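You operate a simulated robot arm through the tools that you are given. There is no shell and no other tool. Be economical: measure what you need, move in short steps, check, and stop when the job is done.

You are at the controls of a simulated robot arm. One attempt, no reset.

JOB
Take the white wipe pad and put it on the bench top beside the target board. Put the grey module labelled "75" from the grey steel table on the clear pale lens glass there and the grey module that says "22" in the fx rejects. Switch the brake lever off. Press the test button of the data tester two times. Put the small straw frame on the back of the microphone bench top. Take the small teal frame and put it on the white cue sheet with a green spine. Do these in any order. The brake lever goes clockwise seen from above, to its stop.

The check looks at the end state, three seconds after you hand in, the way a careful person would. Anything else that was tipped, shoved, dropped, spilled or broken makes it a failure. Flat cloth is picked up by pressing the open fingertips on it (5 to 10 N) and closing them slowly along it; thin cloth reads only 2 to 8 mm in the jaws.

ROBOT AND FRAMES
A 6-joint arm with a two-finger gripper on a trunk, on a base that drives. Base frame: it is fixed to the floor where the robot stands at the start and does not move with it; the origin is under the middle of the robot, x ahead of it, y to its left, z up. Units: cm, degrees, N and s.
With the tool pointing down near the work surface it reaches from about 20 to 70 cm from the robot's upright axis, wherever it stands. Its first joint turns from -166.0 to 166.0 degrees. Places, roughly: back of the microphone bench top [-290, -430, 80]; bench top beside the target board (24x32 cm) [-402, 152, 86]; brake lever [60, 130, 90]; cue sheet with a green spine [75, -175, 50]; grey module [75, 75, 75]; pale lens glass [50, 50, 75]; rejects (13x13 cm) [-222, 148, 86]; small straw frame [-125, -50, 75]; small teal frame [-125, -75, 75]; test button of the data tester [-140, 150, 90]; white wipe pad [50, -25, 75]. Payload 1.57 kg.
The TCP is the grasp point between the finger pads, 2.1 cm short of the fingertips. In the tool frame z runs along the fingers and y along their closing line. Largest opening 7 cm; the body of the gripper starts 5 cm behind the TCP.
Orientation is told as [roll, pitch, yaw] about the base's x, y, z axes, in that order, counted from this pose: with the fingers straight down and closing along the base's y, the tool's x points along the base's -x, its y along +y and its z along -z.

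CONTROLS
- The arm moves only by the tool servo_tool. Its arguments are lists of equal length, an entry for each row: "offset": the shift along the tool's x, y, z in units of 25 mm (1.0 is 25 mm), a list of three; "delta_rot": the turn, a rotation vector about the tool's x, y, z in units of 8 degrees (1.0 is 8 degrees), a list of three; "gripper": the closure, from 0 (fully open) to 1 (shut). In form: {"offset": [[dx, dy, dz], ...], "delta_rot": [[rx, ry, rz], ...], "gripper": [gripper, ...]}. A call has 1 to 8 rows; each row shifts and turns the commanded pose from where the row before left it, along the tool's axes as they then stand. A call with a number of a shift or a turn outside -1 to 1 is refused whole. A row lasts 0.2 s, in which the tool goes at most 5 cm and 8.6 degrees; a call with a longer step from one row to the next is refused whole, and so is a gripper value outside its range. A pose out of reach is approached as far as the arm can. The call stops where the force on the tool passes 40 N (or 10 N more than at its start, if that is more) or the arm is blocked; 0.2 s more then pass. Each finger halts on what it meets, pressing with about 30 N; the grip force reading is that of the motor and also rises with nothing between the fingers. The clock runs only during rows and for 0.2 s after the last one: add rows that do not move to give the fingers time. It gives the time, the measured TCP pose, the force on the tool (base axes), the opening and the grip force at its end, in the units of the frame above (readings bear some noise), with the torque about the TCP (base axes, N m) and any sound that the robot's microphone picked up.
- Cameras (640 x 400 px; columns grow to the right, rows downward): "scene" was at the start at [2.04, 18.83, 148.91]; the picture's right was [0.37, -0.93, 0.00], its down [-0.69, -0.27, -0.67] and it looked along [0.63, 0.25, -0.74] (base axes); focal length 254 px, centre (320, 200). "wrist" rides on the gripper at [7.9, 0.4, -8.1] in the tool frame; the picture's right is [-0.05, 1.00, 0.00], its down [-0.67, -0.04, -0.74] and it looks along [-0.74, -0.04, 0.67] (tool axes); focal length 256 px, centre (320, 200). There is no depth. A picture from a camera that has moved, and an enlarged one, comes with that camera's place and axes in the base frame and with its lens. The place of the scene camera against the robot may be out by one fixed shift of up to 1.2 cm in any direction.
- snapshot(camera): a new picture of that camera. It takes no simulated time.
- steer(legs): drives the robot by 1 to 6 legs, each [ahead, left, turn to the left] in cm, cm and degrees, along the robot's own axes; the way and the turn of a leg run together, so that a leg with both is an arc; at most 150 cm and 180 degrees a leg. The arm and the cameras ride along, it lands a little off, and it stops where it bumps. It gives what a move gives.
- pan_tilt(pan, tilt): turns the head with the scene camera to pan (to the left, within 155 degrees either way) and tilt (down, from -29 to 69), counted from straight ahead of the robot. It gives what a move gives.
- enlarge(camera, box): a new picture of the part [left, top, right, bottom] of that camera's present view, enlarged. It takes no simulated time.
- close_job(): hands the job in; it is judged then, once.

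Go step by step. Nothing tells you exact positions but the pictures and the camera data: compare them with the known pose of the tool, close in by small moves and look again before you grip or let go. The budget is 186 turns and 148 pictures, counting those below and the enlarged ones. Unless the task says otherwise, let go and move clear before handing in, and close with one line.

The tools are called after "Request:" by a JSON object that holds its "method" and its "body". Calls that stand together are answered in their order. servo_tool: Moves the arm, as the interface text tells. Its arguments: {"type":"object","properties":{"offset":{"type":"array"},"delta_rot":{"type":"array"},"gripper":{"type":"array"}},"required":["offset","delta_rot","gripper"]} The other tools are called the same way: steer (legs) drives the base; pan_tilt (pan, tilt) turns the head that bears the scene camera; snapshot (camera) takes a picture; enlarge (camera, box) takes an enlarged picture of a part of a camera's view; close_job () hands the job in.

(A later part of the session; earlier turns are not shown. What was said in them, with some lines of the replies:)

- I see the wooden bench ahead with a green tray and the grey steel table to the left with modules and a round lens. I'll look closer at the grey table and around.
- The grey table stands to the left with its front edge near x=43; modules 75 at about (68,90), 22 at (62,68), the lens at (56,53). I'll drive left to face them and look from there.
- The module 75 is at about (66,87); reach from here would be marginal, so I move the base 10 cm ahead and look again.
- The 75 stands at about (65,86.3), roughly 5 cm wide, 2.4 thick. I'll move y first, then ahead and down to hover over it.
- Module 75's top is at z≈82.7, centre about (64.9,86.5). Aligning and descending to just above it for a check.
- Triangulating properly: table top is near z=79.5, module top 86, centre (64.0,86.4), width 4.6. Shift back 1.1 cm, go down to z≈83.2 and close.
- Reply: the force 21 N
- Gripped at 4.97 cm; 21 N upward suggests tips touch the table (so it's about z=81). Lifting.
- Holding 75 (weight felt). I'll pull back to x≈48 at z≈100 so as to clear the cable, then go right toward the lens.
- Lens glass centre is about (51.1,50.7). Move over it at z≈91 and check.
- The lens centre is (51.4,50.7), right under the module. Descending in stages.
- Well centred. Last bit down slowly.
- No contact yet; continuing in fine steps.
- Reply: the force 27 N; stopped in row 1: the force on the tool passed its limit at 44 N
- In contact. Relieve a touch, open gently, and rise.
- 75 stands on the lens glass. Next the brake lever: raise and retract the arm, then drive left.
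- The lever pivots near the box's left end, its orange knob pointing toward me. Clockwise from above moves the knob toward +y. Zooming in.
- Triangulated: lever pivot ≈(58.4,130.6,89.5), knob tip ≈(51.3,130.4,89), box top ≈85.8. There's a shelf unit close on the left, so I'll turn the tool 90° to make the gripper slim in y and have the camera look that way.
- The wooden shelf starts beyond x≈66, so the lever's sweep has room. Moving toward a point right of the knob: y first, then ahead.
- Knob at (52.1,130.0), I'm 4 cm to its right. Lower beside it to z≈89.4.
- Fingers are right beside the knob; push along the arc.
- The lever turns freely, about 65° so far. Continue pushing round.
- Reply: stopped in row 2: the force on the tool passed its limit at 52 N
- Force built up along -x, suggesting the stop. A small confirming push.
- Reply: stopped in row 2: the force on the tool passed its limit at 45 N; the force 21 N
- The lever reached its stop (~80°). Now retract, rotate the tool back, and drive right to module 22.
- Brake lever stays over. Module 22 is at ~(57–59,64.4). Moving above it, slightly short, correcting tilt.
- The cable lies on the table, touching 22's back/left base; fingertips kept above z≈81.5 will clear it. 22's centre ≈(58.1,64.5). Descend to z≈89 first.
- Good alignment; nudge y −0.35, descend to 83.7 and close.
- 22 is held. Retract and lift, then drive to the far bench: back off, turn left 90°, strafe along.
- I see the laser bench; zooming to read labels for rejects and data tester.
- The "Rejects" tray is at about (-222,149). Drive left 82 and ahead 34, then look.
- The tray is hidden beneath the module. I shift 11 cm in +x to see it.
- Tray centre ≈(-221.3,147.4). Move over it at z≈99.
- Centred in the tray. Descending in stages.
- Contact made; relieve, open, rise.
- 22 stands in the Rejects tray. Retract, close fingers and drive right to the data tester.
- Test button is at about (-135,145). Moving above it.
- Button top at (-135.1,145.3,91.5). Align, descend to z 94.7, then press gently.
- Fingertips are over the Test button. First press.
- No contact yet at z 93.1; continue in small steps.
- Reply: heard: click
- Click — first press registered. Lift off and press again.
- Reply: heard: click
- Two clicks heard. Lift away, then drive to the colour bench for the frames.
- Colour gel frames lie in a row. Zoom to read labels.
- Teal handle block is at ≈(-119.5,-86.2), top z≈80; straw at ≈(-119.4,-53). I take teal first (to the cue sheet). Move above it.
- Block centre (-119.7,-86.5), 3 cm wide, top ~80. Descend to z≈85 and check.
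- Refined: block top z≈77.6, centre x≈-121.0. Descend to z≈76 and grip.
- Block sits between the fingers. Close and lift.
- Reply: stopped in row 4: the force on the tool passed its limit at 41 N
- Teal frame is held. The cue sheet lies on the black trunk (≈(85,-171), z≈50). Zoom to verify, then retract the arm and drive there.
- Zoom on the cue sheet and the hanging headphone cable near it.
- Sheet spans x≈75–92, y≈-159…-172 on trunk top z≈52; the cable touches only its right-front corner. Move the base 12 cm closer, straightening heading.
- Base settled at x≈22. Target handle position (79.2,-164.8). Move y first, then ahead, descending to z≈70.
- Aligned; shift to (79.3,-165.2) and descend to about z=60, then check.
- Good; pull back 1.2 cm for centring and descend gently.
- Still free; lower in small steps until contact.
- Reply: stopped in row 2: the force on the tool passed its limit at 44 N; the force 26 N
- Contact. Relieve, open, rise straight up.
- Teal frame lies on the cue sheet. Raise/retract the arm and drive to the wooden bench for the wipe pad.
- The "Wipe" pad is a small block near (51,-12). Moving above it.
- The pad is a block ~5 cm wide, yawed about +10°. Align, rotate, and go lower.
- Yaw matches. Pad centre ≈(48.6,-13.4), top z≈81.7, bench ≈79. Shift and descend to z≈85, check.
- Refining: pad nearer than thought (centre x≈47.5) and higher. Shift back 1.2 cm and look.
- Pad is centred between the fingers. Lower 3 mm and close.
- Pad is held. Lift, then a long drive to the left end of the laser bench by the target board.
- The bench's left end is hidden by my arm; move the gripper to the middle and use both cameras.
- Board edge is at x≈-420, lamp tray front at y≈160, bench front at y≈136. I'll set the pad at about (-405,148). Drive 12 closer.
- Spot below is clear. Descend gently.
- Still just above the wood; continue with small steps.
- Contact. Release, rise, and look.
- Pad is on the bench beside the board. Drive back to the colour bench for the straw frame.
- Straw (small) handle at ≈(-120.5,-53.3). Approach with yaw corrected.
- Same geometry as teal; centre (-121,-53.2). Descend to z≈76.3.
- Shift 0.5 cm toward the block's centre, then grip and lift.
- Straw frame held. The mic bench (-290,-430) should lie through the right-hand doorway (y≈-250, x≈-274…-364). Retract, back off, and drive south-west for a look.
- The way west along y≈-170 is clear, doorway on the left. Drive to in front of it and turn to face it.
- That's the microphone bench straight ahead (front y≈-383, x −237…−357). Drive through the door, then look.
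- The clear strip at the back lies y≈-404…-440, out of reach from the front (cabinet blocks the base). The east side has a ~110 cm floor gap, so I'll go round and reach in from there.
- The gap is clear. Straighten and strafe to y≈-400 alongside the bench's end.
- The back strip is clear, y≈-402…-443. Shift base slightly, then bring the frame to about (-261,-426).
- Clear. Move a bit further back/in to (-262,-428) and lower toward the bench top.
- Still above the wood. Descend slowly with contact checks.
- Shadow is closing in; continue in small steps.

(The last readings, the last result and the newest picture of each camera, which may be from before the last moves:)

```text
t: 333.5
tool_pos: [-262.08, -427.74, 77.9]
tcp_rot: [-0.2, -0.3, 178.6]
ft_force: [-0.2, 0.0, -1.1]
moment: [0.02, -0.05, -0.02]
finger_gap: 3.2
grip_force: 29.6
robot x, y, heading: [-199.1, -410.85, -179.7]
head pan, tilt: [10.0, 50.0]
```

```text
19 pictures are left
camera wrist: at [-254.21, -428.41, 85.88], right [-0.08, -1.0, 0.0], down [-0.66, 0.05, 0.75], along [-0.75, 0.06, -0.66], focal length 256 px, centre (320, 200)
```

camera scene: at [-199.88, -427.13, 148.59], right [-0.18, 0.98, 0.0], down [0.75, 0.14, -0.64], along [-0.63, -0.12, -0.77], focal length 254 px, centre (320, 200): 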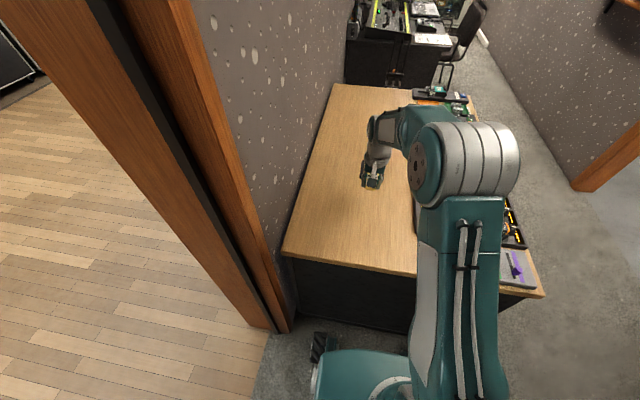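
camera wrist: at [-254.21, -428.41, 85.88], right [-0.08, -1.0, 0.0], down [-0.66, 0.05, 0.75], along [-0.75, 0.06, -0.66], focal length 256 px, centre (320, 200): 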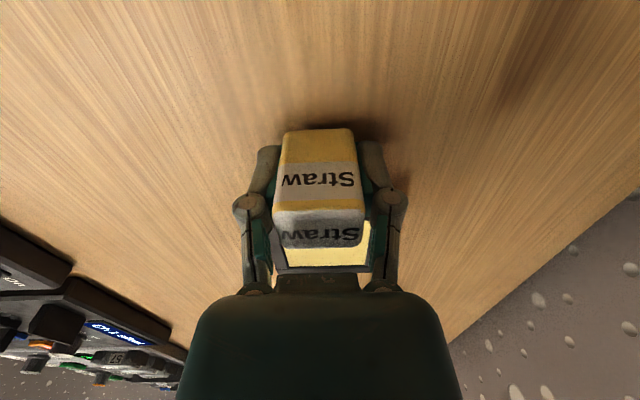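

Very close now; a few more small steps.

Request:
{"method": "servo_tool", "body": {"offset": [[0, 0, 0.1], [0, 0, 0.1], [0, 0, 0]], "delta_rot": [[0, 0, 0], [0, 0, 0], [0, 0, 0]], "gripper": [1, 1, 1]}}

Request:
{"method": "servo_tool", "body": {"offset": [[0, 0, 0.1], [0, 0, 0.1], [0, 0, 0]], "delta_rot": [[0, 0, 0], [0, 0, 0], [0, 0, 0]], "gripper": [1, 1, 1]}}

```text
t: 334.3
tool_pos: [-262.22, -427.8, 77.33]
tcp_rot: [-0.1, -0.3, 178.6]
ft_force: [0.0, -0.5, -0.9]
moment: [-0.01, -0.04, 0.0]
finger_gap: 3.18
grip_force: 29.7
robot x, y, heading: [-198.9, -410.76, -179.5]
head pan, tilt: [10.0, 50.0]
```

```text
t: 335.1
tool_pos: [-262.3, -427.8, 77.04]
tcp_rot: [-0.1, -0.4, 178.5]
ft_force: [0.2, 0.3, 4.6]
moment: [-0.16, 0.43, -0.06]
finger_gap: 3.14
grip_force: 29.7
robot x, y, heading: [-198.83, -410.35, -179.7]
head pan, tilt: [10.0, 50.0]
```

Contact begins; settle a hair more, then release and rise.

Request:
{"method": "servo_tool", "body": {"offset": [[0, 0, 0.08], [0, 0, 0]], "delta_rot": [[0, 0, 0], [0, 0, 0]], "gripper": [1, 1]}}

Request:
{"method": "servo_tool", "body": {"offset": [[0, 0, 0], [0, 0, 0], [0, 0, 0], [0, 0, 0]], "delta_rot": [[0, 0, 0], [0, 0, 0], [0, 0, 0], [0, 0, 0]], "gripper": [0.5, 0.3, 0.1, 0.1]}}

Request:
{"method": "servo_tool", "body": {"offset": [[0, 0, -0.4], [0, 0, -0.8], [0, 0, -1], [0, 0, -1], [0, 0, -1], [0, 0, -1], [0.5, 0, -1], [1, 0, -1]], "delta_rot": [[0, 0, 0], [0, 0, 0], [0, 0, 0], [0, 0, 0], [0, 0, 0], [0, 0, 0], [0, 0, 0], [0, 0, 0]], "gripper": [0.1, 0.1, 0.1, 0.1, 0, 0, 0, 0]}}

Request:
{"method": "snapshot", "body": {"camera": "wrist"}}

```text
t: 335.7
tool_pos: [-262.27, -427.81, 77.03]
tcp_rot: [-0.1, -0.4, 178.7]
ft_force: [7.1, 1.6, 22.3]
moment: [-0.02, 0.13, 0.01]
finger_gap: 3.19
grip_force: 29.7
robot x, y, heading: [-198.78, -410.17, -179.5]
head pan, tilt: [10.0, 50.0]
```

```text
t: 336.7
tool_pos: [-262.26, -427.71, 76.77]
tcp_rot: [0.0, -0.1, 178.6]
ft_force: [0.2, 0.3, 0.5]
moment: [0.0, 0.01, 0.0]
finger_gap: 6.3
grip_force: 0.1
robot x, y, heading: [-198.55, -410.57, -179.4]
head pan, tilt: [10.0, 50.0]
```

```text
t: 338.5
tool_pos: [-257.96, -427.85, 94.73]
tcp_rot: [0.0, -0.2, 178.4]
ft_force: [-0.4, 0.8, -0.1]
moment: [0.01, -0.01, -0.01]
finger_gap: 7.02
grip_force: 0.0
robot x, y, heading: [-198.66, -410.35, -179.6]
head pan, tilt: [10.0, 50.0]
```

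```text
18 pictures are left
camera wrist: at [-250.18, -428.49, 102.65], right [-0.08, -1.0, 0.0], down [-0.66, 0.05, 0.75], along [-0.75, 0.06, -0.66], focal length 256 px, centre (320, 200)
```

wrist: 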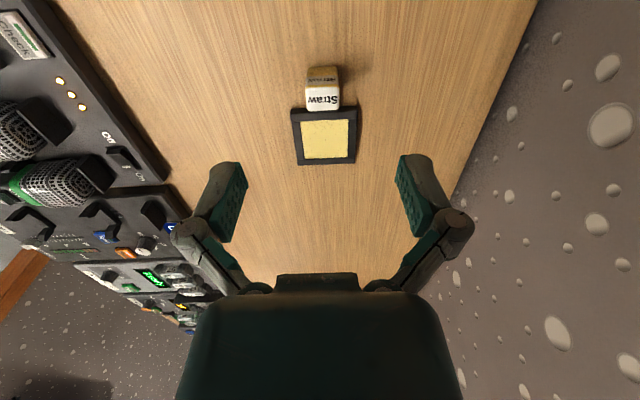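

The straw frame lies flat on the back strip. I move the arm clear and hand in.

Request:
{"method": "servo_tool", "body": {"offset": [[1, 0, -1], [1, 0, -1], [1, 0, -1], [1, 0, -1], [1, 0, 0], [1, 0, 0], [1, 0, 0]], "delta_rot": [[0, 0, 0], [0, 0, 0], [0, 0, 0], [0, 0, 0], [0, 0, 0], [0, 0, 0], [0, 0, 0]], "gripper": [0, 0, 0, 0, 0, 0, 0]}}

Request:
{"method": "close_job", "body": {}}

```text
t: 340.1
tool_pos: [-240.97, -428.06, 104.8]
tcp_rot: [-0.2, -0.3, 178.6]
ft_force: [-0.4, 0.1, -1.3]
moment: [0.01, -0.02, -0.03]
finger_gap: 7.0
grip_force: 0.1
robot x, y, heading: [-198.84, -410.45, -179.5]
head pan, tilt: [10.0, 50.0]
```

```text
The job is handed in.
```

I did every task and handed the job in: 75 is on the lens glass, 22 is in the Rejects tray, the brake lever is at its clockwise stop, Test was pressed twice (two clicks heard), and the pad and both frames are in place.
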